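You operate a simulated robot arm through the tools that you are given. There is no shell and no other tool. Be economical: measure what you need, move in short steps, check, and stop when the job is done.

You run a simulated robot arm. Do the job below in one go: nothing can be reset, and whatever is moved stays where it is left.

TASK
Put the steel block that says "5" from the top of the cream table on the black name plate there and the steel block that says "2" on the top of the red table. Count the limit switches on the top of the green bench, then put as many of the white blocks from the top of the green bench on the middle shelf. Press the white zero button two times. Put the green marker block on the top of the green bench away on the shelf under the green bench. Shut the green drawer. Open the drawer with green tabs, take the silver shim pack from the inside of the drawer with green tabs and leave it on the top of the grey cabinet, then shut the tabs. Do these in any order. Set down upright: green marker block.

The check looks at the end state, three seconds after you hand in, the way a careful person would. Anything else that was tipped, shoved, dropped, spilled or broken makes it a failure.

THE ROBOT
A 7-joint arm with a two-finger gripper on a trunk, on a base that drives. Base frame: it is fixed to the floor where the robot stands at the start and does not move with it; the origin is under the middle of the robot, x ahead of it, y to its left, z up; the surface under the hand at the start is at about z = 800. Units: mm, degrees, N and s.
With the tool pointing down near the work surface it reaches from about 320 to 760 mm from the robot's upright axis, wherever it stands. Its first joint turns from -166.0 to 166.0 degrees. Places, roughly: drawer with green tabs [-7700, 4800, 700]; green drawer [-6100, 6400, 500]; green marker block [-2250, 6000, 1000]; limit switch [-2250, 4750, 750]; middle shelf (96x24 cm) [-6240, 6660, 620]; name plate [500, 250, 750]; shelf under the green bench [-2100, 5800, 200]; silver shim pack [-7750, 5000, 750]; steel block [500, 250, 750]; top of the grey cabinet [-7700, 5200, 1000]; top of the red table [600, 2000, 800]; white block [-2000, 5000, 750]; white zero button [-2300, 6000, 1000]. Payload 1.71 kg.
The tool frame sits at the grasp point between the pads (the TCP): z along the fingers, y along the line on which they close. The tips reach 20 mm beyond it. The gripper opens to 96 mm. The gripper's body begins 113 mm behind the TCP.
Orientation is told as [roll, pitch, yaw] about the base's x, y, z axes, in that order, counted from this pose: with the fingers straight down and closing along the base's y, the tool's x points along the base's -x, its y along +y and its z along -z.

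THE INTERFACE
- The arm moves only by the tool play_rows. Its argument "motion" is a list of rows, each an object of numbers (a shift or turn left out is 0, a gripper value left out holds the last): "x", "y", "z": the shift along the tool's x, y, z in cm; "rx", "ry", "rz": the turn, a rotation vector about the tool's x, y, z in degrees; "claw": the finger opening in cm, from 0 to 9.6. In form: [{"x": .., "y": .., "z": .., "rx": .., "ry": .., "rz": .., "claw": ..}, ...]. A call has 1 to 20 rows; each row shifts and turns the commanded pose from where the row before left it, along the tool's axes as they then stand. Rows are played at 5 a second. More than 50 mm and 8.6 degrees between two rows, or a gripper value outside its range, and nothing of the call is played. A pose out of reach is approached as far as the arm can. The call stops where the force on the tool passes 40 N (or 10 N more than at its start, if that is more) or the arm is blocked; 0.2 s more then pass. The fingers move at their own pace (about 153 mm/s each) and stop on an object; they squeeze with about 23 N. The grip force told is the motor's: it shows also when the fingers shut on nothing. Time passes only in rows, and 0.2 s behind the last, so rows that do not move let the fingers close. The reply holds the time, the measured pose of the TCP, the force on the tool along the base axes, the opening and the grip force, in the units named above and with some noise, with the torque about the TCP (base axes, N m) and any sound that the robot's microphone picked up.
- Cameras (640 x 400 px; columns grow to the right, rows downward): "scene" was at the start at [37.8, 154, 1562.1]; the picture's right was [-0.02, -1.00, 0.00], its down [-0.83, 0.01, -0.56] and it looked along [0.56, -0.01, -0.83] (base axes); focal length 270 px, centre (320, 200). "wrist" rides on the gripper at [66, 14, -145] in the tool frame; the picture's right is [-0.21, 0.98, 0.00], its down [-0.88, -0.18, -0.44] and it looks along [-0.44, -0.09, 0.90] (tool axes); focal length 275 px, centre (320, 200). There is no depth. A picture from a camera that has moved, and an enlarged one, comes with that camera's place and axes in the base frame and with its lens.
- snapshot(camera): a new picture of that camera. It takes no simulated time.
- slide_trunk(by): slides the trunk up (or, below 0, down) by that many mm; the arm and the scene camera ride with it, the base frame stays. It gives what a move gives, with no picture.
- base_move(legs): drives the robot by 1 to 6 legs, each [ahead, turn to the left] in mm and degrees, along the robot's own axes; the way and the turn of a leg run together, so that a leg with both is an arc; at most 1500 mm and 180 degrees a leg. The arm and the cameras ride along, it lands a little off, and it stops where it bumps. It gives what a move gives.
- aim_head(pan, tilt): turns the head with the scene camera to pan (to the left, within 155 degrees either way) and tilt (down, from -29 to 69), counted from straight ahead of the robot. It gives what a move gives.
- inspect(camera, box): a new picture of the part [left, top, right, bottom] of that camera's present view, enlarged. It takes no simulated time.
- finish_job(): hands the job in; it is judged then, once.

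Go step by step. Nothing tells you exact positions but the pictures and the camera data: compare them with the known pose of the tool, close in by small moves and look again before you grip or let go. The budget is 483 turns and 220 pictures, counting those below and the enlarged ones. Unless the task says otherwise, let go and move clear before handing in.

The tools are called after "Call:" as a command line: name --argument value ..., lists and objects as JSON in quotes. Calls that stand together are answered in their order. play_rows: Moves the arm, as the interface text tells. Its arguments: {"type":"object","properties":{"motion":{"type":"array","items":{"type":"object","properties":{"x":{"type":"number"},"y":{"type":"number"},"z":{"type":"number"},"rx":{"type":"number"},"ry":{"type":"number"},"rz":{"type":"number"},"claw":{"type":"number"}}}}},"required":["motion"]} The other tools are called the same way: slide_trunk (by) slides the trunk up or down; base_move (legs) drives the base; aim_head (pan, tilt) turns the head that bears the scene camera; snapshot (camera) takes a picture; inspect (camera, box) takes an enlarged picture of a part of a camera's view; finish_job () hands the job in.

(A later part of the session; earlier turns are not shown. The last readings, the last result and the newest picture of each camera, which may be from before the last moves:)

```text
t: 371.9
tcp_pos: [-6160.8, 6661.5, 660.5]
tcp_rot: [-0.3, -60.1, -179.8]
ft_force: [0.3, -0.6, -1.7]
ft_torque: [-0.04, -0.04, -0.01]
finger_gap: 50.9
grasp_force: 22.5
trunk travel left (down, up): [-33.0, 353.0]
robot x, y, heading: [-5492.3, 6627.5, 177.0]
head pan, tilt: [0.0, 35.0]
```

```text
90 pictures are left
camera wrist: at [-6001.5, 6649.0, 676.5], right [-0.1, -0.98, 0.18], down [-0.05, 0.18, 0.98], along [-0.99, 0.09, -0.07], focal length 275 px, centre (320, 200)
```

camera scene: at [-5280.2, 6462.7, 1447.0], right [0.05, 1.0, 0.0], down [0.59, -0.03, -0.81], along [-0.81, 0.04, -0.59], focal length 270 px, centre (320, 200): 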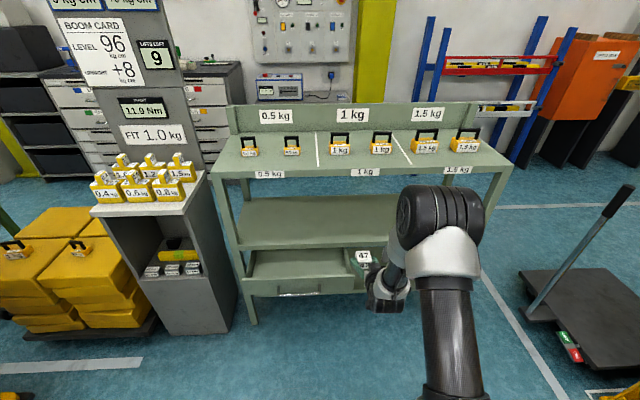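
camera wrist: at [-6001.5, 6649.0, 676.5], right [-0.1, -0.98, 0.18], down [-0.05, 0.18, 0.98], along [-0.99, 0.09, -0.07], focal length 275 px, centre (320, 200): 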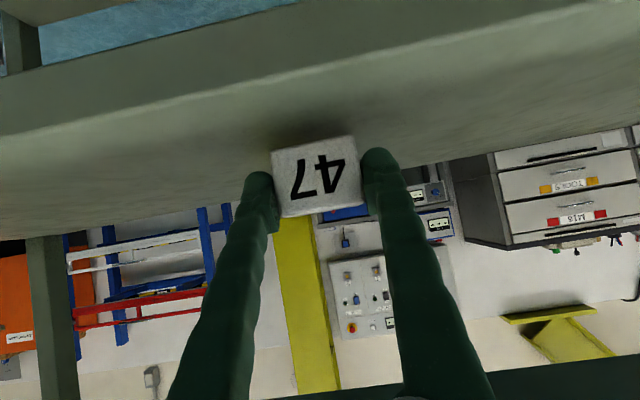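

Call:
play_rows --motion '[{"x": 0.7, "z": 0.4}, {}]'

Call:
play_rows --motion '[{"x": 0.35, "z": 0.2}, {}]'

```text
t: 372.5
tcp_pos: [-6160.7, 6661.3, 652.0]
tcp_rot: [-0.3, -60.2, -179.8]
ft_force: [-0.5, -0.6, -4.0]
ft_torque: [0.01, -0.01, 0.0]
finger_gap: 51.2
grasp_force: 22.8
trunk travel left (down, up): [-33.0, 353.0]
robot x, y, heading: [-5493.6, 6632.0, 176.8]
head pan, tilt: [0.0, 35.0]
```

```text
t: 373.1
tcp_pos: [-6161.3, 6660.6, 648.8]
tcp_rot: [-0.1, -60.5, -179.8]
ft_force: [-0.9, -0.1, 7.6]
ft_torque: [-0.23, 0.36, 0.02]
finger_gap: 51.1
grasp_force: 22.8
trunk travel left (down, up): [-33.0, 353.0]
robot x, y, heading: [-5489.6, 6629.4, 177.1]
head pan, tilt: [0.0, 35.0]
```

Contact: the middle shelf is at z≈623. I'll release and back out, then look at the drawer.

Call:
play_rows --motion '[{"claw": 7}, {}, {"z": -3}, {"z": -4}, {"z": -4}, {}]'

Call:
base_move --legs '[[-250, 0]]'

Call:
snapshot --camera "wrist"

Call:
snapshot --camera "scene"

```text
t: 374.5
tcp_pos: [-6064.7, 6661.7, 703.9]
tcp_rot: [-0.2, -60.3, -179.8]
ft_force: [0.9, -0.6, 0.6]
ft_torque: [0.0, 0.04, -0.05]
finger_gap: 70.0
grasp_force: 0.1
trunk travel left (down, up): [-33.0, 353.0]
robot x, y, heading: [-5491.3, 6629.5, 177.2]
head pan, tilt: [0.0, 35.0]
```

```text
t: 376.4
tcp_pos: [-5813.4, 6646.2, 703.1]
tcp_rot: [-0.2, -60.2, -179.5]
ft_force: [-0.2, 0.2, 0.0]
ft_torque: [0.0, 0.0, 0.03]
finger_gap: 69.9
grasp_force: 0.0
trunk travel left (down, up): [-33.0, 353.0]
robot x, y, heading: [-5238.8, 6613.8, 177.1]
head pan, tilt: [0.0, 35.0]
```

```text
89 pictures are left
camera wrist: at [-5654.3, 6634.3, 719.2], right [-0.1, -0.98, 0.18], down [-0.05, 0.18, 0.98], along [-0.99, 0.09, -0.07], focal length 275 px, centre (320, 200)
```

wrist: 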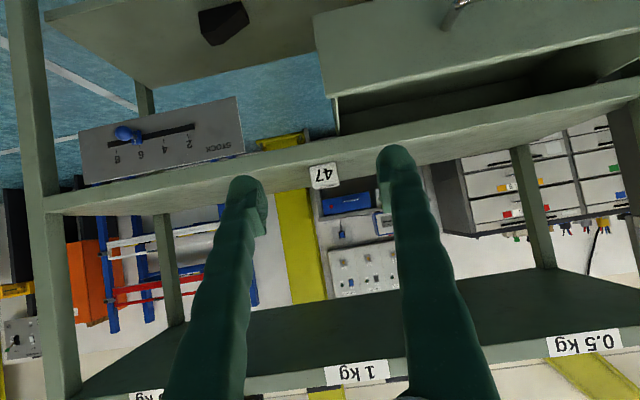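

```text
88 pictures are left
camera scene: at [-5300.7, 6463.3, 1447.1], right [0.05, 1.0, 0.0], down [0.59, -0.03, -0.81], along [-0.81, 0.04, -0.59], focal length 270 px, centre (320, 200)
```

scene: 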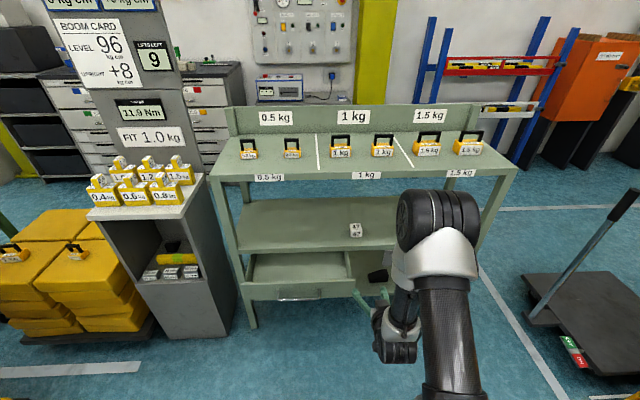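

Block 47 is on the middle shelf. The drawer face is near x -5962, y 6182–6612, z 490–580. I'll line closed fingers up with its centre, above the handle, to push it shut.

Call:
play_rows --motion '[{"y": 4.2, "claw": 0}, {"y": 4.2}, {"y": 4.2}, {"y": 4.2}, {"y": 4.2}, {"y": 4.0}, {"x": 4.2, "z": 2.4}, {"x": 4.2, "z": 2.4}, {"x": 4.2, "z": 2.4}, {"ry": -7}, {"ry": -7}, {"ry": -7}, {"ry": -7}, {}]'

Call:
snapshot --camera "wrist"

Call:
snapshot --camera "scene"

```text
t: 379.4
tcp_pos: [-5806.7, 6394.7, 566.1]
tcp_rot: [-11.6, -89.2, -168.1]
ft_force: [-1.0, -0.4, -0.5]
ft_torque: [-0.01, 0.02, -0.01]
finger_gap: 0.2
grasp_force: 22.7
trunk travel left (down, up): [-33.0, 353.0]
robot x, y, heading: [-5239.5, 6618.4, 177.2]
head pan, tilt: [0.0, 35.0]
```

```text
87 pictures are left
camera wrist: at [-5657.8, 6383.7, 503.8], right [0.0, -0.98, 0.2], down [0.43, 0.18, 0.88], along [-0.9, 0.09, 0.42], focal length 275 px, centre (320, 200)
```

wrist: 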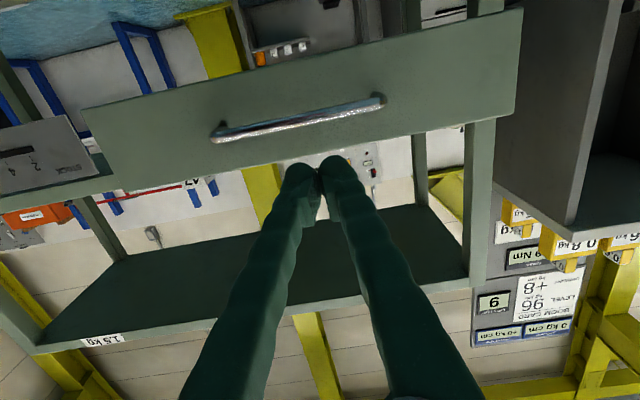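

```text
86 pictures are left
camera scene: at [-5300.8, 6463.1, 1447.1], right [0.05, 1.0, 0.0], down [0.59, -0.03, -0.81], along [-0.81, 0.04, -0.59], focal length 270 px, centre (320, 200)
```

scene: 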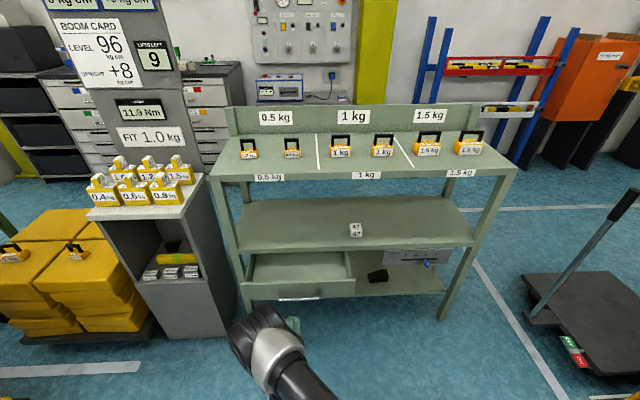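

Call:
play_rows --motion '[{"x": -0.5, "z": -3}, {"z": -3}, {}]'

Call:
base_move --legs '[[180, 0]]'

Call:
snapshot --camera "wrist"

```text
t: 380.2
tcp_pos: [-5743.7, 6394.3, 571.1]
tcp_rot: [-11.7, -89.1, -168.1]
ft_force: [0.0, -0.2, 0.1]
ft_torque: [-0.03, 0.01, 0.0]
finger_gap: 0.1
grasp_force: 23.1
trunk travel left (down, up): [-33.0, 353.0]
robot x, y, heading: [-5241.3, 6611.4, 177.3]
head pan, tilt: [0.0, 35.0]
```

```text
t: 381.8
tcp_pos: [-5923.6, 6403.3, 572.3]
tcp_rot: [-11.0, -89.1, -168.7]
ft_force: [-0.3, -0.7, -0.1]
ft_torque: [-0.04, 0.02, 0.0]
finger_gap: 0.0
grasp_force: 22.9
trunk travel left (down, up): [-33.0, 353.0]
robot x, y, heading: [-5419.0, 6624.5, 177.3]
head pan, tilt: [0.0, 35.0]
```

```text
85 pictures are left
camera wrist: at [-5776.4, 6391.8, 509.7], right [0.0, -0.98, 0.2], down [0.43, 0.18, 0.88], along [-0.9, 0.09, 0.42], focal length 275 px, centre (320, 200)
```

wrist: 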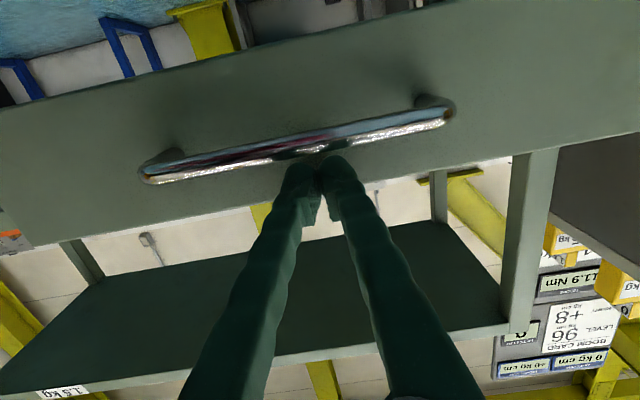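

Call:
play_rows --motion '[{"x": -0.4, "z": 1}, {"z": 2}, {"z": 2}, {}]'

Call:
snapshot --camera "wrist"

```text
t: 382.8
tcp_pos: [-5963.8, 6402.0, 585.0]
tcp_rot: [-96.4, -89.9, -83.3]
ft_force: [0.3, -0.2, 1.2]
ft_torque: [0.0, -0.01, 0.0]
finger_gap: 0.1
grasp_force: 22.3
trunk travel left (down, up): [-33.0, 353.0]
robot x, y, heading: [-5421.0, 6621.3, 177.0]
head pan, tilt: [0.0, 35.0]
```

```text
84 pictures are left
camera wrist: at [-5818.7, 6390.8, 519.3], right [0.0, -0.98, 0.2], down [0.44, 0.18, 0.88], along [-0.9, 0.09, 0.44], focal length 275 px, centre (320, 200)
```

wrist: 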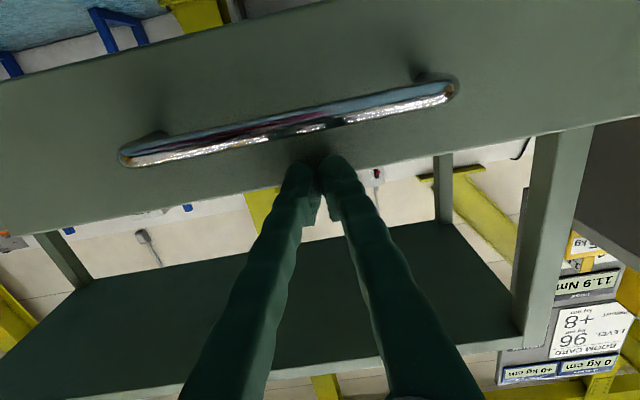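

Call:
play_rows --motion '[{"x": 0.8}, {"z": 1}, {"z": 2}, {"z": 2}, {}]'

Call:
snapshot --camera "scene"

```text
t: 384.0
tcp_pos: [-6014.8, 6401.9, 574.7]
tcp_rot: [-96.3, -89.8, -83.5]
ft_force: [-0.1, -0.2, 0.0]
ft_torque: [-0.02, -0.02, -0.01]
finger_gap: 0.1
grasp_force: 29.4
trunk travel left (down, up): [-33.0, 353.0]
robot x, y, heading: [-5425.4, 6621.9, 177.3]
head pan, tilt: [0.0, 35.0]
```

```text
83 pictures are left
camera scene: at [-5479.4, 6471.9, 1447.0], right [0.05, 1.0, 0.0], down [0.59, -0.03, -0.81], along [-0.81, 0.04, -0.59], focal length 270 px, centre (320, 200)
```

scene: 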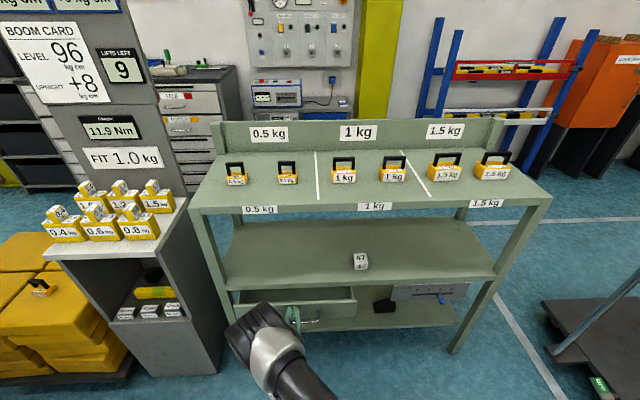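

Call:
play_rows --motion '[{"z": 2}, {"z": 2}, {"z": 1.5}, {}]'

Call:
snapshot --camera "wrist"

```text
t: 385.0
tcp_pos: [-6069.6, 6401.2, 575.7]
tcp_rot: [-98.2, -89.8, -81.5]
ft_force: [-0.1, -0.2, -0.7]
ft_torque: [0.0, -0.01, 0.02]
finger_gap: 0.0
grasp_force: 29.1
trunk travel left (down, up): [-33.0, 353.0]
robot x, y, heading: [-5417.8, 6625.2, 177.1]
head pan, tilt: [0.0, 35.0]
```

```text
82 pictures are left
camera wrist: at [-5922.9, 6390.4, 511.3], right [0.0, -0.98, 0.2], down [0.44, 0.18, 0.88], along [-0.9, 0.09, 0.44], focal length 275 px, centre (320, 200)
```

wrist: 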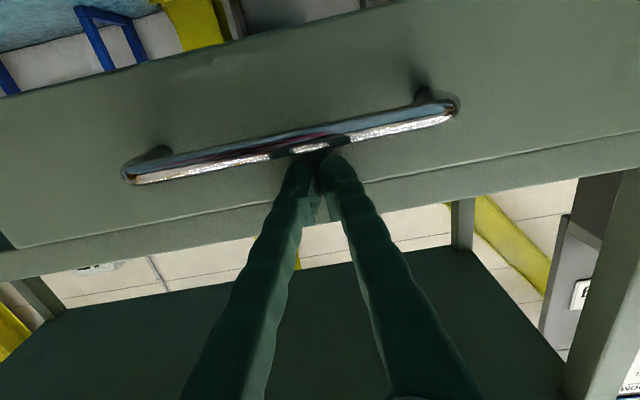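

Call:
play_rows --motion '[{"z": 1}, {"z": 1}, {"z": 1}, {"z": 1}, {"z": 1}, {}]'

Call:
snapshot --camera "scene"

```text
t: 385.7
tcp_pos: [-6077.8, 6401.0, 583.1]
tcp_rot: [-146.1, -89.3, -33.7]
ft_force: [-0.7, 0.2, -0.4]
ft_torque: [0.0, 0.06, 0.03]
finger_gap: 0.2
grasp_force: 29.2
trunk travel left (down, up): [-33.0, 353.0]
robot x, y, heading: [-5420.4, 6621.1, 177.3]
head pan, tilt: [0.0, 35.0]
stopped in row 3: the force on the tool passed its limit at 50 N (the readings are from after the stop); the commanded pose is now the measured one
```

```text
81 pictures are left
camera scene: at [-5480.5, 6471.3, 1446.9], right [0.05, 1.0, 0.0], down [0.59, -0.03, -0.81], along [-0.81, 0.04, -0.59], focal length 270 px, centre (320, 200)
```

scene: 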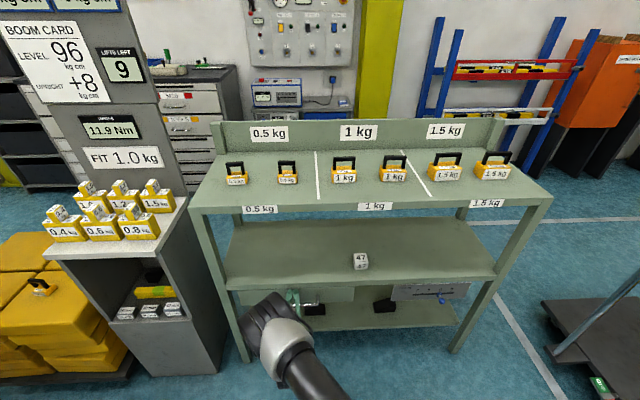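

The drawer hit its stop, so it's shut. I'll retreat and look toward the grey cabinet.

Call:
play_rows --motion '[{"z": -3}, {"z": -4}, {"z": -4}, {}]'

Call:
base_move --legs '[[-500, 0]]'

Call:
aim_head --pan 45 --tilt 20

Call:
snapshot --camera "scene"

```text
t: 386.7
tcp_pos: [-5966.2, 6400.6, 583.1]
tcp_rot: [-150.0, -89.2, -29.7]
ft_force: [0.0, -0.4, -0.1]
ft_torque: [-0.02, 0.0, 0.01]
finger_gap: 0.0
grasp_force: 29.7
trunk travel left (down, up): [-33.0, 353.0]
robot x, y, heading: [-5421.2, 6626.7, 177.0]
head pan, tilt: [0.0, 35.0]
```

```text
t: 389.7
tcp_pos: [-5477.0, 6377.9, 581.8]
tcp_rot: [-150.0, -89.2, -30.1]
ft_force: [0.4, 0.1, -0.1]
ft_torque: [0.01, -0.02, 0.0]
finger_gap: 0.0
grasp_force: 28.9
trunk travel left (down, up): [-33.0, 353.0]
robot x, y, heading: [-4928.6, 6596.6, 177.0]
head pan, tilt: [0.0, 35.0]
```

```text
t: 390.9
tcp_pos: [-5468.9, 6378.4, 590.8]
tcp_rot: [-164.0, -88.4, -15.8]
ft_force: [0.6, -0.4, -0.5]
ft_torque: [0.0, 0.04, 0.0]
finger_gap: 0.1
grasp_force: 29.1
trunk travel left (down, up): [-33.0, 353.0]
robot x, y, heading: [-4927.9, 6600.6, 176.9]
head pan, tilt: [45.0, 20.0]
```

```text
80 pictures are left
camera scene: at [-4970.7, 6380.8, 1471.2], right [-0.67, 0.74, -0.01], down [0.27, 0.23, -0.94], along [-0.69, -0.63, -0.35], focal length 270 px, centre (320, 200)
```

scene: 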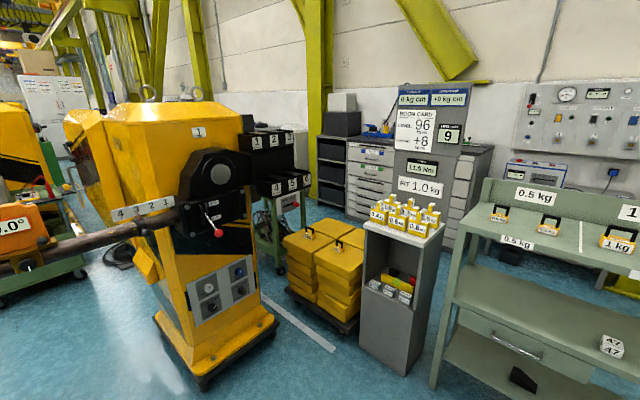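

The drawer is properly shut. The cabinet needs a southern approach; first I'll fetch the second white block (25), gripping it with a leaning hand directly.

Call:
base_move --legs '[[0, -177], [1500, 0], [200, 0], [0, -90], [1500, 0], [1000, 0]]'

Call:
slide_trunk --by 240

Call:
play_rows --motion '[{"ry": 7, "claw": 8}, {"ry": 7}, {"ry": 7}, {"ry": 7}, {"x": -4, "y": -4}, {"x": -4, "y": -4}, {"x": -4, "y": -4}, {"x": -4, "y": -4}, {}]'

```text
t: 426.2
tcp_pos: [-3094.9, 3421.6, 591.0]
tcp_rot: [-164.0, -88.4, 75.2]
ft_force: [-0.3, -0.3, 1.2]
ft_torque: [-0.04, -0.01, -0.01]
finger_gap: 0.0
grasp_force: 29.9
trunk travel left (down, up): [-33.0, 353.0]
robot x, y, heading: [-3328.8, 3956.7, -91.9]
head pan, tilt: [45.0, 20.0]
```

```text
t: 428.7
tcp_pos: [-3095.4, 3431.5, 838.0]
tcp_rot: [-167.5, -87.5, 78.9]
ft_force: [-0.4, 0.4, -0.4]
ft_torque: [-0.02, -0.03, 0.01]
finger_gap: 0.0
grasp_force: 29.6
trunk travel left (down, up): [-273.0, 113.0]
robot x, y, heading: [-3325.1, 3959.3, -91.7]
head pan, tilt: [45.0, 20.0]
```

```text
refused: row 5 steps farther than a row can; nothing moved
```

Call:
play_rows --motion '[{"ry": 7, "claw": 8}, {"ry": 7}, {"ry": 7}, {"ry": 7}, {"x": -3.4, "z": -2}, {"x": -3.4, "z": -2}, {"x": -3.4, "z": -2}, {"x": -3.4, "z": -2}, {"x": -3.4, "z": -2}, {"y": -4}, {"y": -4}, {"y": -4}, {"y": -4}, {"y": -4}, {}]'

Call:
base_move --legs '[[0, 98], [1240, 0], [0, 84]]'

Call:
snapshot --camera "wrist"

```text
t: 431.9
tcp_pos: [-3285.1, 3413.0, 1036.3]
tcp_rot: [-1.1, -65.0, -87.7]
ft_force: [-0.5, 0.7, 0.0]
ft_torque: [-0.03, -0.03, -0.01]
finger_gap: 79.8
grasp_force: 0.0
out of reach, approached as far as the arm can: row 12, 13, 14
trunk travel left (down, up): [-273.0, 113.0]
robot x, y, heading: [-3324.7, 3959.0, -92.0]
head pan, tilt: [45.0, 20.0]
```

```text
t: 447.9
tcp_pos: [-2142.4, 4638.2, 1035.3]
tcp_rot: [-1.2, -64.8, 93.8]
ft_force: [0.4, -0.1, 0.3]
ft_torque: [-0.01, 0.0, -0.01]
finger_gap: 79.8
grasp_force: 0.0
trunk travel left (down, up): [-273.0, 113.0]
robot x, y, heading: [-2082.2, 4092.6, 89.7]
head pan, tilt: [45.0, 20.0]
```

```text
79 pictures are left
camera wrist: at [-2146.5, 4479.4, 1039.0], right [-0.98, 0.04, 0.18], down [0.18, -0.02, 0.98], along [0.04, 1.0, 0.01], focal length 275 px, centre (320, 200)
```

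wrist: 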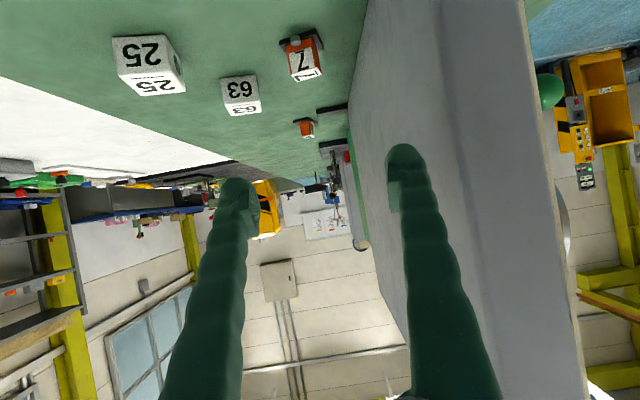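

Call:
play_rows --motion '[{"y": -4}, {"y": -4}, {"y": -4}, {"y": -3.4}, {"ry": 5, "rx": -0.6}, {"ry": 5, "rx": -0.6}, {"x": 2.7, "z": 1.9}, {"x": 2.7, "z": 1.9}, {"x": -2, "z": 2.9}, {"x": -2, "z": 2.9}, {}]'

Call:
snapshot --camera "wrist"

```text
t: 450.3
tcp_pos: [-1994.4, 4716.8, 977.8]
tcp_rot: [0.2, -55.8, 93.7]
ft_force: [0.6, -0.2, -0.1]
ft_torque: [0.01, 0.01, 0.01]
finger_gap: 79.9
grasp_force: 0.2
out of reach, approached as far as the arm can: row 1
trunk travel left (down, up): [-273.0, 113.0]
robot x, y, heading: [-2081.8, 4094.3, 89.5]
head pan, tilt: [45.0, 20.0]
```

```text
78 pictures are left
camera wrist: at [-1995.8, 4561.8, 1006.4], right [-0.98, 0.05, 0.17], down [0.18, 0.14, 0.97], along [0.02, 0.99, -0.14], focal length 275 px, centre (320, 200)
```

wrist: 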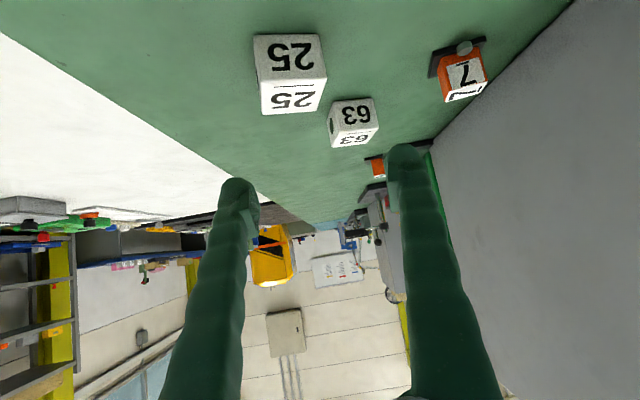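

Call:
play_rows --motion '[{"rz": 3, "y": -0.3}, {"x": 2.0, "z": 2.9}, {"x": 2.0, "z": 2.9}, {}]'

Call:
snapshot --camera "wrist"

```text
t: 451.3
tcp_pos: [-1994.8, 4741.2, 911.5]
tcp_rot: [4.7, -55.7, 88.3]
ft_force: [-0.2, -0.4, -0.1]
ft_torque: [-0.01, 0.02, -0.01]
finger_gap: 79.8
grasp_force: 0.1
trunk travel left (down, up): [-273.0, 113.0]
robot x, y, heading: [-2079.1, 4097.0, 89.8]
head pan, tilt: [45.0, 20.0]
```

```text
77 pictures are left
camera wrist: at [-2000.0, 4586.3, 940.3], right [-0.97, 0.08, 0.21], down [0.22, 0.14, 0.97], along [0.05, 0.99, -0.15], focal length 275 px, centre (320, 200)
```

wrist: 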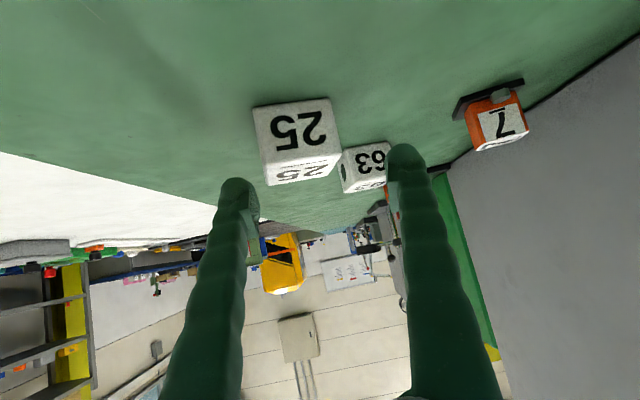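

Call:
play_rows --motion '[{"rx": 4.7, "y": -1.1}, {"x": 0.9, "z": 1.6}, {"x": 0.9, "z": 1.6}, {}]'

Call:
snapshot --camera "wrist"

```text
t: 452.3
tcp_pos: [-1982.3, 4757.8, 876.2]
tcp_rot: [-0.1, -55.6, 88.4]
ft_force: [0.0, -0.2, -0.4]
ft_torque: [-0.01, 0.0, 0.0]
finger_gap: 80.1
grasp_force: 0.1
trunk travel left (down, up): [-273.0, 113.0]
robot x, y, heading: [-2078.7, 4095.1, 89.8]
head pan, tilt: [45.0, 20.0]
```

```text
76 pictures are left
camera wrist: at [-1999.5, 4604.3, 906.9], right [-0.97, 0.14, 0.17], down [0.19, 0.12, 0.97], along [0.12, 0.98, -0.15], focal length 275 px, centre (320, 200)
```

wrist: 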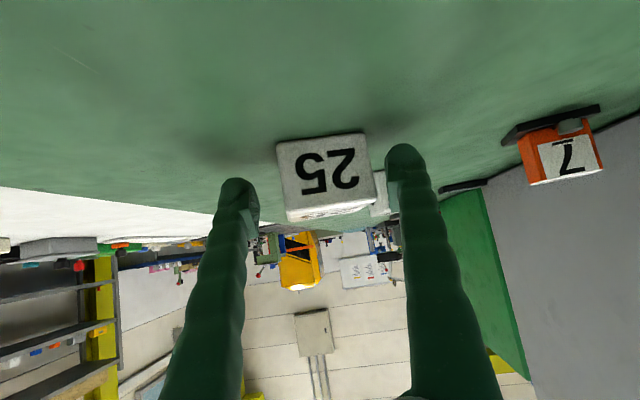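

Call:
play_rows --motion '[{"claw": 3}, {}, {}, {}]'

Call:
play_rows --motion '[{"x": -2.5, "z": -1.7}, {"x": -2.5, "z": -1.7}, {"x": -2.5, "z": -1.7}, {"x": -2.5, "z": -1.7}, {}]'

Call:
base_move --legs '[[-250, 0], [0, 75], [1170, 0], [0, -75], [1500, 0], [1100, 0]]'

```text
t: 453.3
tcp_pos: [-1983.3, 4759.0, 878.2]
tcp_rot: [-0.1, -55.5, 88.3]
ft_force: [0.9, -0.1, 0.0]
ft_torque: [0.04, -0.09, -0.05]
finger_gap: 52.7
grasp_force: 23.2
trunk travel left (down, up): [-273.0, 113.0]
robot x, y, heading: [-2080.6, 4096.2, 89.9]
head pan, tilt: [45.0, 20.0]
```

```text
t: 454.5
tcp_pos: [-1983.2, 4759.5, 999.2]
tcp_rot: [-0.1, -55.6, 88.4]
ft_force: [0.3, 0.4, -1.7]
ft_torque: [-0.02, -0.01, 0.01]
finger_gap: 52.4
grasp_force: 23.3
trunk travel left (down, up): [-273.0, 113.0]
robot x, y, heading: [-2079.2, 4100.0, 89.7]
head pan, tilt: [45.0, 20.0]
```

```text
t: 483.3
tcp_pos: [-2963.7, 7438.1, 998.9]
tcp_rot: [-0.1, -55.6, 84.8]
ft_force: [-0.4, -1.5, -2.3]
ft_torque: [0.01, 0.02, -0.01]
finger_gap: 52.2
grasp_force: 22.9
trunk travel left (down, up): [-273.0, 113.0]
robot x, y, heading: [-3099.2, 6780.8, 86.1]
head pan, tilt: [45.0, 20.0]
```

Block 25 is gripped. I'll drive to the rack, offset about 120 mm north of block 47.

Call:
base_move --legs '[[0, 96.3], [1500, 0], [600, 0], [0, -2.4]]'

Call:
slide_trunk --by -240

Call:
snapshot --camera "wrist"

```text
t: 499.8
tcp_pos: [-5869.1, 6796.0, 1009.0]
tcp_rot: [0.1, -56.4, 178.6]
ft_force: [-0.6, -0.5, -2.1]
ft_torque: [0.0, -0.05, 0.0]
finger_gap: 51.3
grasp_force: 22.9
trunk travel left (down, up): [-273.0, 113.0]
robot x, y, heading: [-5218.9, 6703.2, -179.7]
head pan, tilt: [45.0, 20.0]
```

```text
t: 502.3
tcp_pos: [-5851.6, 6794.7, 780.2]
tcp_rot: [0.0, -57.5, 178.7]
ft_force: [-0.3, 1.1, -1.6]
ft_torque: [0.01, -0.07, -0.04]
finger_gap: 51.2
grasp_force: 23.0
trunk travel left (down, up): [-33.0, 353.0]
robot x, y, heading: [-5218.7, 6701.3, -179.7]
head pan, tilt: [45.0, 20.0]
```

```text
75 pictures are left
camera wrist: at [-5694.3, 6779.2, 803.4], right [-0.13, -0.98, 0.17], down [-0.09, 0.19, 0.98], along [-0.99, 0.11, -0.12], focal length 275 px, centre (320, 200)
```

wrist: 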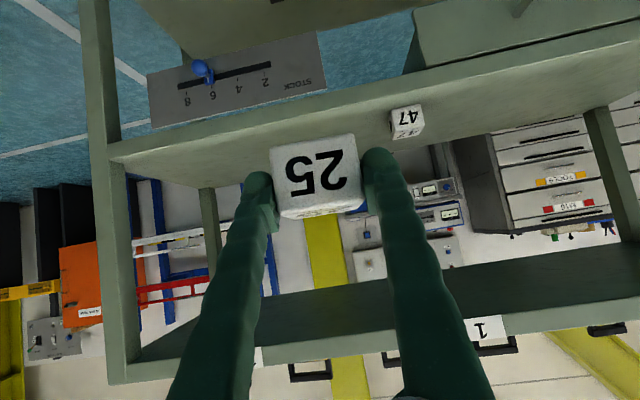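

Call:
play_rows --motion '[{"ry": 1.9}, {"x": 2.9, "z": 1.95}, {"x": 2.5, "z": 1.7}, {}]'

Call:
base_move --legs '[[300, 0]]'

Call:
snapshot --camera "wrist"

```text
t: 503.3
tcp_pos: [-5850.6, 6795.3, 712.1]
tcp_rot: [0.0, -55.4, 178.8]
ft_force: [0.1, -0.5, -2.9]
ft_torque: [0.0, -0.02, -0.01]
finger_gap: 51.5
grasp_force: 22.6
trunk travel left (down, up): [-33.0, 353.0]
robot x, y, heading: [-5215.0, 6701.7, -179.6]
head pan, tilt: [45.0, 20.0]
```

```text
t: 505.4
tcp_pos: [-6152.8, 6795.2, 712.8]
tcp_rot: [0.0, -55.4, 178.6]
ft_force: [-0.6, 0.0, -2.4]
ft_torque: [0.0, -0.08, 0.02]
finger_gap: 51.5
grasp_force: 22.8
trunk travel left (down, up): [-33.0, 353.0]
robot x, y, heading: [-5513.2, 6703.9, -180.1]
head pan, tilt: [45.0, 20.0]
```

```text
74 pictures are left
camera wrist: at [-5995.3, 6778.9, 741.8], right [-0.14, -0.98, 0.17], down [-0.13, 0.19, 0.97], along [-0.98, 0.12, -0.15], focal length 275 px, centre (320, 200)
```

wrist: 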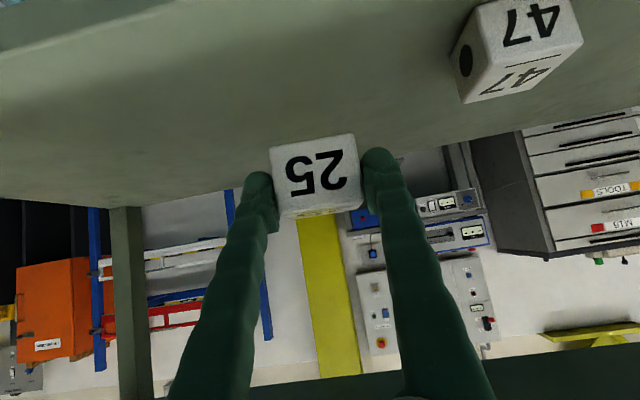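

Call:
play_rows --motion '[{"x": 2.1, "z": 1.43}, {"x": 2.1, "z": 1.43}, {}]'

Call:
play_rows --motion '[{"x": 0.5, "z": 0.35}, {}]'

```text
t: 506.2
tcp_pos: [-6142.6, 6794.8, 670.5]
tcp_rot: [0.1, -56.3, 178.5]
ft_force: [-0.3, -0.5, -2.4]
ft_torque: [0.0, -0.02, -0.06]
finger_gap: 51.2
grasp_force: 23.0
trunk travel left (down, up): [-33.0, 353.0]
robot x, y, heading: [-5521.2, 6700.8, -179.8]
head pan, tilt: [45.0, 20.0]
```

```text
t: 506.8
tcp_pos: [-6142.8, 6795.8, 665.8]
tcp_rot: [-0.1, -56.5, 178.5]
ft_force: [0.5, 0.3, -2.1]
ft_torque: [0.01, -0.03, 0.01]
finger_gap: 51.0
grasp_force: 23.1
trunk travel left (down, up): [-33.0, 353.0]
robot x, y, heading: [-5513.1, 6705.4, -179.9]
head pan, tilt: [45.0, 20.0]
```

Call:
play_rows --motion '[{"x": -1.0, "z": 1.5, "ry": 0.9}, {"x": 0.7, "z": 0.45}, {}]'

Call:
play_rows --motion '[{"x": 0.4, "z": 0.25}, {}]'

```text
t: 507.6
tcp_pos: [-6160.8, 6795.2, 657.5]
tcp_rot: [0.0, -55.3, 178.5]
ft_force: [0.4, 0.8, -3.8]
ft_torque: [0.02, -0.07, 0.0]
finger_gap: 51.1
grasp_force: 23.4
trunk travel left (down, up): [-33.0, 353.0]
robot x, y, heading: [-5514.5, 6703.5, -180.1]
head pan, tilt: [45.0, 20.0]
```

```text
t: 508.2
tcp_pos: [-6160.8, 6795.1, 652.3]
tcp_rot: [-0.1, -55.4, 178.5]
ft_force: [-0.6, -0.8, -2.7]
ft_torque: [-0.01, 0.01, 0.01]
finger_gap: 51.4
grasp_force: 22.8
trunk travel left (down, up): [-33.0, 353.0]
robot x, y, heading: [-5518.6, 6705.3, -180.1]
head pan, tilt: [45.0, 20.0]
```

Call:
play_rows --motion '[{"x": 0.22, "z": 0.15}, {}]'

Call:
play_rows --motion '[{"x": 0.1, "z": 0.07}, {}]'

```text
t: 508.8
tcp_pos: [-6161.4, 6795.1, 651.8]
tcp_rot: [0.0, -55.5, 178.6]
ft_force: [0.4, -0.2, 3.4]
ft_torque: [0.16, 0.15, -0.01]
finger_gap: 51.2
grasp_force: 23.2
trunk travel left (down, up): [-33.0, 353.0]
robot x, y, heading: [-5519.8, 6706.0, -180.0]
head pan, tilt: [45.0, 20.0]
```

```text
t: 509.4
tcp_pos: [-6159.7, 6795.8, 650.1]
tcp_rot: [0.1, -55.6, 178.5]
ft_force: [1.7, -0.4, 9.8]
ft_torque: [0.22, 0.36, -0.04]
finger_gap: 51.4
grasp_force: 23.0
trunk travel left (down, up): [-33.0, 353.0]
robot x, y, heading: [-5523.5, 6703.8, -179.6]
head pan, tilt: [45.0, 20.0]
```

Call:
play_rows --motion '[{"claw": 7}, {}, {"z": -3}, {"z": -4}, {"z": -3}, {}]'

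Call:
base_move --legs '[[-550, 0]]'

Call:
snapshot --camera "wrist"

```text
t: 510.8
tcp_pos: [-6076.5, 6792.9, 704.9]
tcp_rot: [-0.1, -55.6, 178.6]
ft_force: [0.0, -0.1, -0.5]
ft_torque: [-0.01, 0.0, 0.02]
finger_gap: 69.8
grasp_force: 0.0
trunk travel left (down, up): [-33.0, 353.0]
robot x, y, heading: [-5516.1, 6703.7, -179.9]
head pan, tilt: [45.0, 20.0]
```

```text
t: 514.2
tcp_pos: [-5517.5, 6794.2, 704.7]
tcp_rot: [0.0, -55.3, 178.2]
ft_force: [-0.7, -0.1, 0.4]
ft_torque: [-0.03, 0.0, 0.02]
finger_gap: 69.9
grasp_force: 0.0
trunk travel left (down, up): [-33.0, 353.0]
robot x, y, heading: [-4963.0, 6700.9, 179.6]
head pan, tilt: [45.0, 20.0]
```

```text
73 pictures are left
camera wrist: at [-5359.8, 6777.0, 734.7], right [-0.15, -0.97, 0.17], down [-0.13, 0.19, 0.97], along [-0.98, 0.12, -0.15], focal length 275 px, centre (320, 200)
```

wrist: 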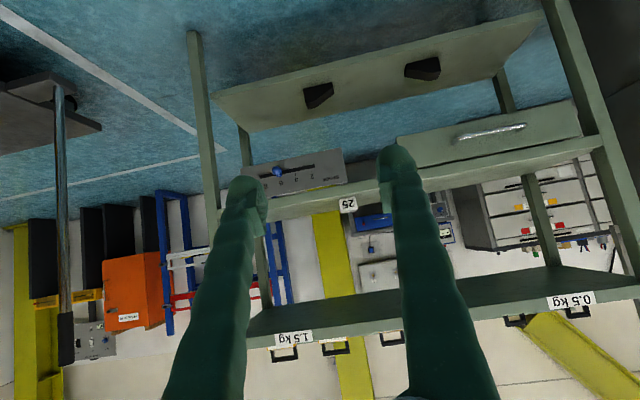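

Both blocks are on the shelf. Now I'll drive round to the south side to find a way to the grey cabinet.

Call:
base_move --legs '[[0, -179.6], [1500, 0], [230, 0], [0, -90], [1500, 0], [700, 0]]'

Call:
base_move --legs '[[0, -90], [900, 0]]'

Call:
slide_trunk --by 240

Call:
aim_head --pan 0 --tilt 20

Call:
snapshot --camera "scene"

```text
t: 548.4
tcp_pos: [-3548.3, 3850.0, 714.2]
tcp_rot: [0.1, -56.4, -96.7]
ft_force: [0.8, -0.1, 0.2]
ft_torque: [0.0, 0.0, 0.02]
finger_gap: 70.0
grasp_force: 0.0
trunk travel left (down, up): [-33.0, 353.0]
robot x, y, heading: [-3409.6, 4386.6, -95.2]
head pan, tilt: [45.0, 20.0]
```

```text
t: 558.1
tcp_pos: [-4840.9, 4604.2, 721.6]
tcp_rot: [0.2, -57.3, 173.2]
ft_force: [0.2, -0.4, 0.5]
ft_torque: [0.02, 0.03, -0.02]
finger_gap: 69.7
grasp_force: 0.1
trunk travel left (down, up): [-33.0, 353.0]
robot x, y, heading: [-4316.1, 4467.6, 174.7]
head pan, tilt: [45.0, 20.0]
```

```text
t: 560.6
tcp_pos: [-4831.4, 4602.6, 972.4]
tcp_rot: [0.3, -58.0, 173.1]
ft_force: [0.6, -0.8, 0.1]
ft_torque: [0.04, -0.01, 0.02]
finger_gap: 70.2
grasp_force: 0.1
trunk travel left (down, up): [-273.0, 113.0]
robot x, y, heading: [-4318.0, 4465.3, 174.8]
head pan, tilt: [45.0, 20.0]
```

```text
t: 561.7
tcp_pos: [-4830.3, 4602.3, 971.4]
tcp_rot: [0.2, -58.1, 173.1]
ft_force: [0.3, 0.1, 0.3]
ft_torque: [0.02, 0.02, 0.02]
finger_gap: 70.1
grasp_force: 0.1
trunk travel left (down, up): [-273.0, 113.0]
robot x, y, heading: [-4314.4, 4468.0, 174.8]
head pan, tilt: [0.0, 20.0]
```

```text
72 pictures are left
camera scene: at [-4390.6, 4318.0, 1710.9], right [0.09, 1.0, 0.0], down [0.36, -0.03, -0.93], along [-0.93, 0.08, -0.36], focal length 270 px, centre (320, 200)
```

scene: 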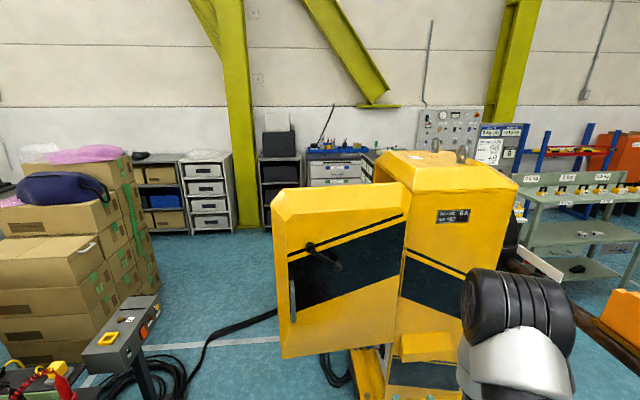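

The cabinet is behind the yellow machine's open door. I'll pass between the door (y≈4200) and the cable coil (y≈3500) along y≈3830.

Call:
base_move --legs '[[0, 48.2], [937, 0], [0, -43], [700, 0]]'

Call:
snapshot --camera "scene"

```text
t: 568.5
tcp_pos: [-5321.4, 3655.6, 979.0]
tcp_rot: [0.4, -58.9, -138.8]
ft_force: [-0.1, -0.5, -0.5]
ft_torque: [0.0, 0.0, -0.01]
finger_gap: 69.9
grasp_force: 0.1
trunk travel left (down, up): [-273.0, 113.0]
robot x, y, heading: [-4888.5, 3936.4, -137.3]
head pan, tilt: [0.0, 20.0]
stopped in leg 2: the robot was blocked; the commanded pose is now the measured one
```

```text
71 pictures are left
camera scene: at [-4797.2, 3814.4, 1711.9], right [-0.68, 0.74, 0.0], down [0.24, 0.22, -0.94], along [-0.69, -0.64, -0.33], focal length 270 px, centre (320, 200)
```

scene: 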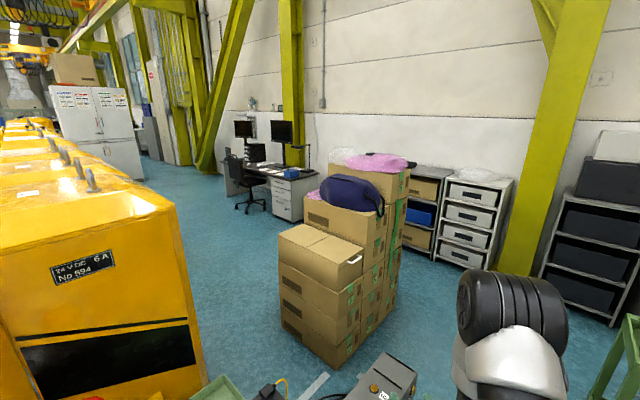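

I bumped something low ahead. I'll back up and look down.

Call:
base_move --legs '[[-150, 0]]'

Call:
aim_head --pan 0 --tilt 50

Call:
snapshot --camera "scene"

```text
t: 569.9
tcp_pos: [-5231.6, 3741.9, 966.9]
tcp_rot: [0.3, -57.8, -138.9]
ft_force: [-0.6, -2.1, 1.1]
ft_torque: [0.13, -0.08, -0.07]
finger_gap: 69.9
grasp_force: 0.0
trunk travel left (down, up): [-273.0, 113.0]
robot x, y, heading: [-4780.0, 4042.7, -137.8]
head pan, tilt: [0.0, 20.0]
```

```text
t: 570.9
tcp_pos: [-5218.6, 3756.1, 982.4]
tcp_rot: [0.2, -59.8, -138.7]
ft_force: [-0.7, 0.8, -0.2]
ft_torque: [0.02, 0.0, -0.01]
finger_gap: 69.8
grasp_force: 0.1
trunk travel left (down, up): [-273.0, 113.0]
robot x, y, heading: [-4781.1, 4036.7, -137.6]
head pan, tilt: [0.0, 50.0]
```

```text
70 pictures are left
camera scene: at [-4709.0, 3895.9, 1665.7], right [-0.67, 0.74, 0.0], down [0.57, 0.52, -0.63], along [-0.47, -0.43, -0.78], focal length 270 px, centre (320, 200)
```

scene: 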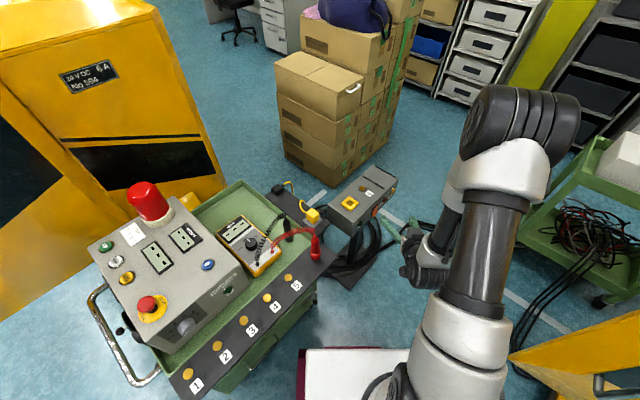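

I touched the green trolley's corner, which doesn't appear to have shifted. I'll now go straight west along y≈3930, between door and trolley.

Call:
base_move --legs '[[0, -32.4], [600, 0], [0, -10], [700, 0]]'

Call:
aim_head --pan -25 --tilt 30

Call:
snapshot --camera "scene"

```text
t: 580.1
tcp_pos: [-6409.9, 4019.4, 976.1]
tcp_rot: [0.6, -58.6, 177.7]
ft_force: [-0.3, 0.5, 0.0]
ft_torque: [0.0, -0.03, -0.01]
finger_gap: 70.1
grasp_force: 0.1
trunk travel left (down, up): [-273.0, 113.0]
robot x, y, heading: [-5895.8, 3925.3, 173.6]
head pan, tilt: [0.0, 50.0]
stopped in leg 4: the robot was blocked; the commanded pose is now the measured one
```

```text
t: 581.0
tcp_pos: [-6406.9, 4021.5, 977.5]
tcp_rot: [0.7, -58.7, 177.5]
ft_force: [0.0, 0.5, 0.1]
ft_torque: [0.0, 0.01, 0.01]
finger_gap: 70.1
grasp_force: 0.1
trunk travel left (down, up): [-273.0, 113.0]
robot x, y, heading: [-5892.8, 3926.1, 173.4]
head pan, tilt: [-25.0, 30.0]
```

```text
69 pictures are left
camera scene: at [-5954.6, 3817.7, 1695.0], right [0.52, 0.85, 0.01], down [0.44, -0.26, -0.86], along [-0.73, 0.45, -0.51], focal length 270 px, centre (320, 200)
```

scene: 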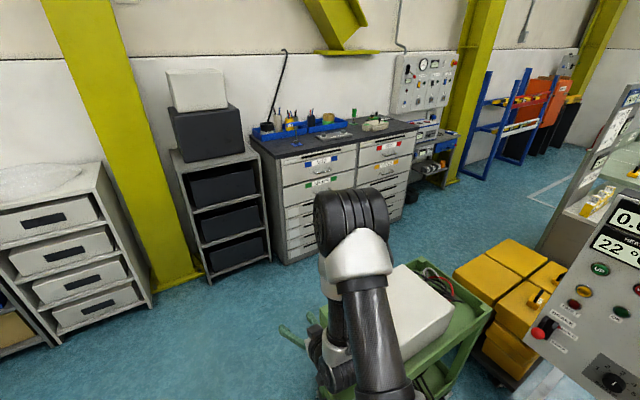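

Blocked again. I'll look down to see what's touching.

Call:
base_move --legs '[[-60, 0]]'

Call:
aim_head --pan -5 --tilt 62

Call:
snapshot --camera "scene"

Call:
snapshot --camera "wrist"

```text
t: 582.0
tcp_pos: [-6352.0, 4015.4, 975.6]
tcp_rot: [0.6, -58.6, 177.5]
ft_force: [0.6, 0.3, 0.0]
ft_torque: [0.0, -0.02, -0.01]
finger_gap: 70.0
grasp_force: 0.1
trunk travel left (down, up): [-273.0, 113.0]
robot x, y, heading: [-5834.2, 3923.1, 173.8]
head pan, tilt: [-25.0, 30.0]
```

```text
t: 582.9
tcp_pos: [-6364.0, 4016.5, 969.2]
tcp_rot: [0.8, -58.0, 177.3]
ft_force: [0.2, 0.2, 0.2]
ft_torque: [0.0, -0.03, -0.03]
finger_gap: 70.0
grasp_force: 0.0
trunk travel left (down, up): [-273.0, 113.0]
robot x, y, heading: [-5835.4, 3919.6, 173.8]
head pan, tilt: [-5.0, 62.0]
```

```text
68 pictures are left
camera scene: at [-5885.7, 3776.9, 1650.9], right [0.2, 0.98, 0.0], down [0.87, -0.17, -0.45], along [-0.44, 0.09, -0.89], focal length 270 px, centre (320, 200)
```

scene: 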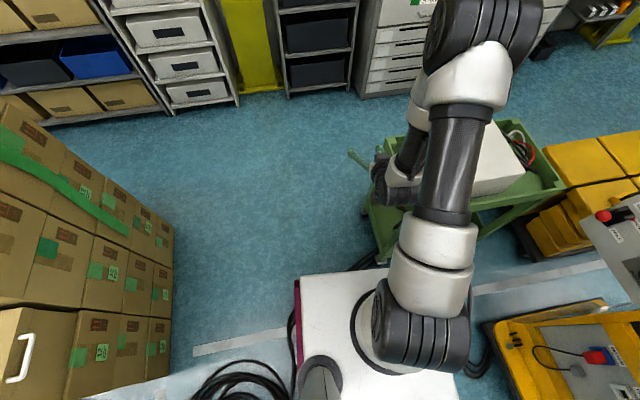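

```text
67 pictures are left
camera wrist: at [-6204.9, 3999.6, 992.4], right [-0.14, -0.97, 0.18], down [-0.08, 0.19, 0.98], along [-0.99, 0.13, -0.11], focal length 275 px, centre (320, 200)
```

wrist: 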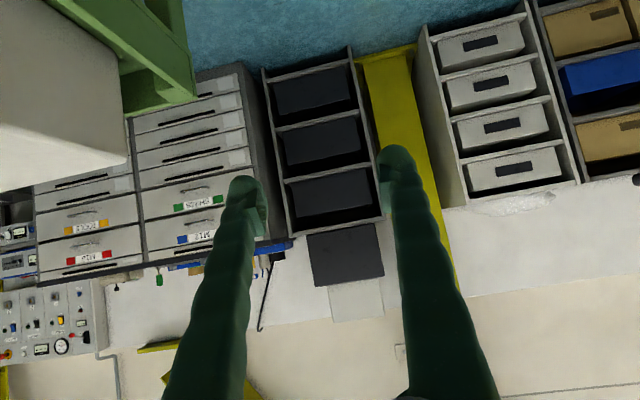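

I'd bumped the second cart's leg. I'll tuck the arm high and close, then go further south around it and up the corridor to the cabinet.

Call:
slide_trunk --by 100

Call:
play_rows --motion '[{"ry": 7.3, "claw": 5}, {"ry": 7.3}, {"ry": 7.3}, {"ry": 7.3}, {"ry": 7.3}, {"ry": 7.3}, {"ry": 7.3}, {"ry": 7.3}, {"z": -4}, {"z": -4}, {"x": 4, "y": 2}, {"x": 4, "y": 2}, {"x": 4, "y": 2}, {"x": 3, "y": 2}, {}]'

Call:
base_move --legs '[[0, 36], [500, 0], [0, -30], [630, 0]]'

```text
t: 584.3
tcp_pos: [-6359.9, 4017.9, 1073.2]
tcp_rot: [0.7, -58.0, 177.3]
ft_force: [0.3, -0.3, 0.2]
ft_torque: [0.0, -0.01, 0.06]
finger_gap: 70.0
grasp_force: 0.0
trunk travel left (down, up): [-373.0, 13.0]
robot x, y, heading: [-5836.0, 3918.5, 173.7]
head pan, tilt: [-5.0, 62.0]
```

```text
t: 587.5
tcp_pos: [-6212.1, 3932.6, 1153.8]
tcp_rot: [0.4, 0.3, 177.9]
ft_force: [-0.2, 0.0, 0.0]
ft_torque: [0.0, 0.02, 0.0]
finger_gap: 49.9
grasp_force: 0.0
trunk travel left (down, up): [-373.0, 13.0]
robot x, y, heading: [-5836.4, 3921.2, 173.5]
head pan, tilt: [-5.0, 62.0]
```

```text
t: 597.6
tcp_pos: [-7279.1, 3639.5, 1154.1]
tcp_rot: [0.5, 0.4, -175.6]
ft_force: [-0.8, 0.2, 0.5]
ft_torque: [0.0, -0.04, -0.01]
finger_gap: 49.9
grasp_force: 0.0
trunk travel left (down, up): [-373.0, 13.0]
robot x, y, heading: [-6899.8, 3672.7, -179.9]
head pan, tilt: [-5.0, 62.0]
```

Call:
aim_head --pan -75 --tilt 40

Call:
snapshot --camera "scene"

```text
t: 599.0
tcp_pos: [-7261.1, 3640.5, 1158.9]
tcp_rot: [0.3, -0.5, -175.5]
ft_force: [-0.6, -0.3, -0.8]
ft_torque: [-0.02, -0.01, 0.0]
finger_gap: 49.9
grasp_force: 0.1
trunk travel left (down, up): [-373.0, 13.0]
robot x, y, heading: [-6902.4, 3671.7, -180.0]
head pan, tilt: [-75.0, 40.0]
```

```text
66 pictures are left
camera scene: at [-6894.2, 3599.6, 1781.3], right [0.97, 0.26, 0.02], down [0.18, -0.62, -0.76], along [-0.19, 0.74, -0.65], focal length 270 px, centre (320, 200)
```

scene: 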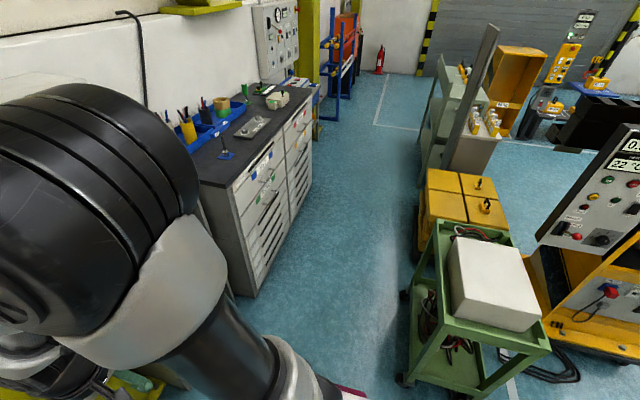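

The corridor is clear, so I'll drive up to the cabinet and face it.

Call:
base_move --legs '[[0, -90], [1130, 0], [0, 90]]'

Call:
aim_head --pan 0 --tilt 45

Call:
snapshot --camera "scene"

Call:
snapshot --camera "wrist"

```text
t: 612.1
tcp_pos: [-7151.5, 5087.6, 1153.2]
tcp_rot: [0.6, 0.5, 132.1]
ft_force: [0.5, -0.5, -0.4]
ft_torque: [0.04, 0.02, 0.01]
finger_gap: 49.9
grasp_force: 0.1
trunk travel left (down, up): [-373.0, 13.0]
robot x, y, heading: [-6921.2, 4789.3, 115.5]
head pan, tilt: [-75.0, 40.0]
stopped in leg 3: the robot was blocked; the commanded pose is now the measured one
```

```text
t: 613.6
tcp_pos: [-7148.7, 5080.0, 1154.9]
tcp_rot: [0.4, 0.1, 131.9]
ft_force: [-0.5, -0.4, 0.2]
ft_torque: [0.06, 0.04, 0.02]
finger_gap: 49.8
grasp_force: 0.0
trunk travel left (down, up): [-373.0, 13.0]
robot x, y, heading: [-6920.8, 4784.3, 115.5]
head pan, tilt: [0.0, 45.0]
```

```text
65 pictures are left
camera scene: at [-7082.5, 4766.4, 1773.2], right [0.9, 0.43, 0.0], down [0.31, -0.65, -0.7], along [-0.3, 0.63, -0.72], focal length 270 px, centre (320, 200)
```

scene: 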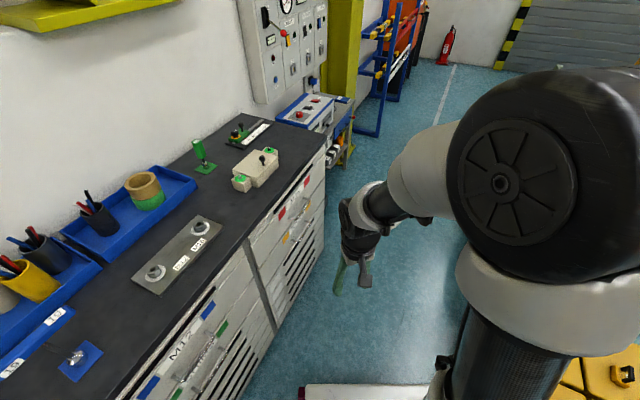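

```text
64 pictures are left
camera wrist: at [-7112.2, 5025.6, 1301.3], right [-0.86, -0.5, 0.01], down [-0.45, 0.78, 0.44], along [-0.23, 0.38, -0.9], focal length 275 px, centre (320, 200)
```

wrist: 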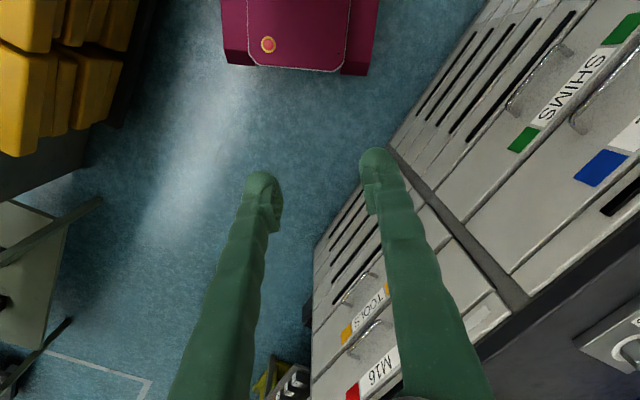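

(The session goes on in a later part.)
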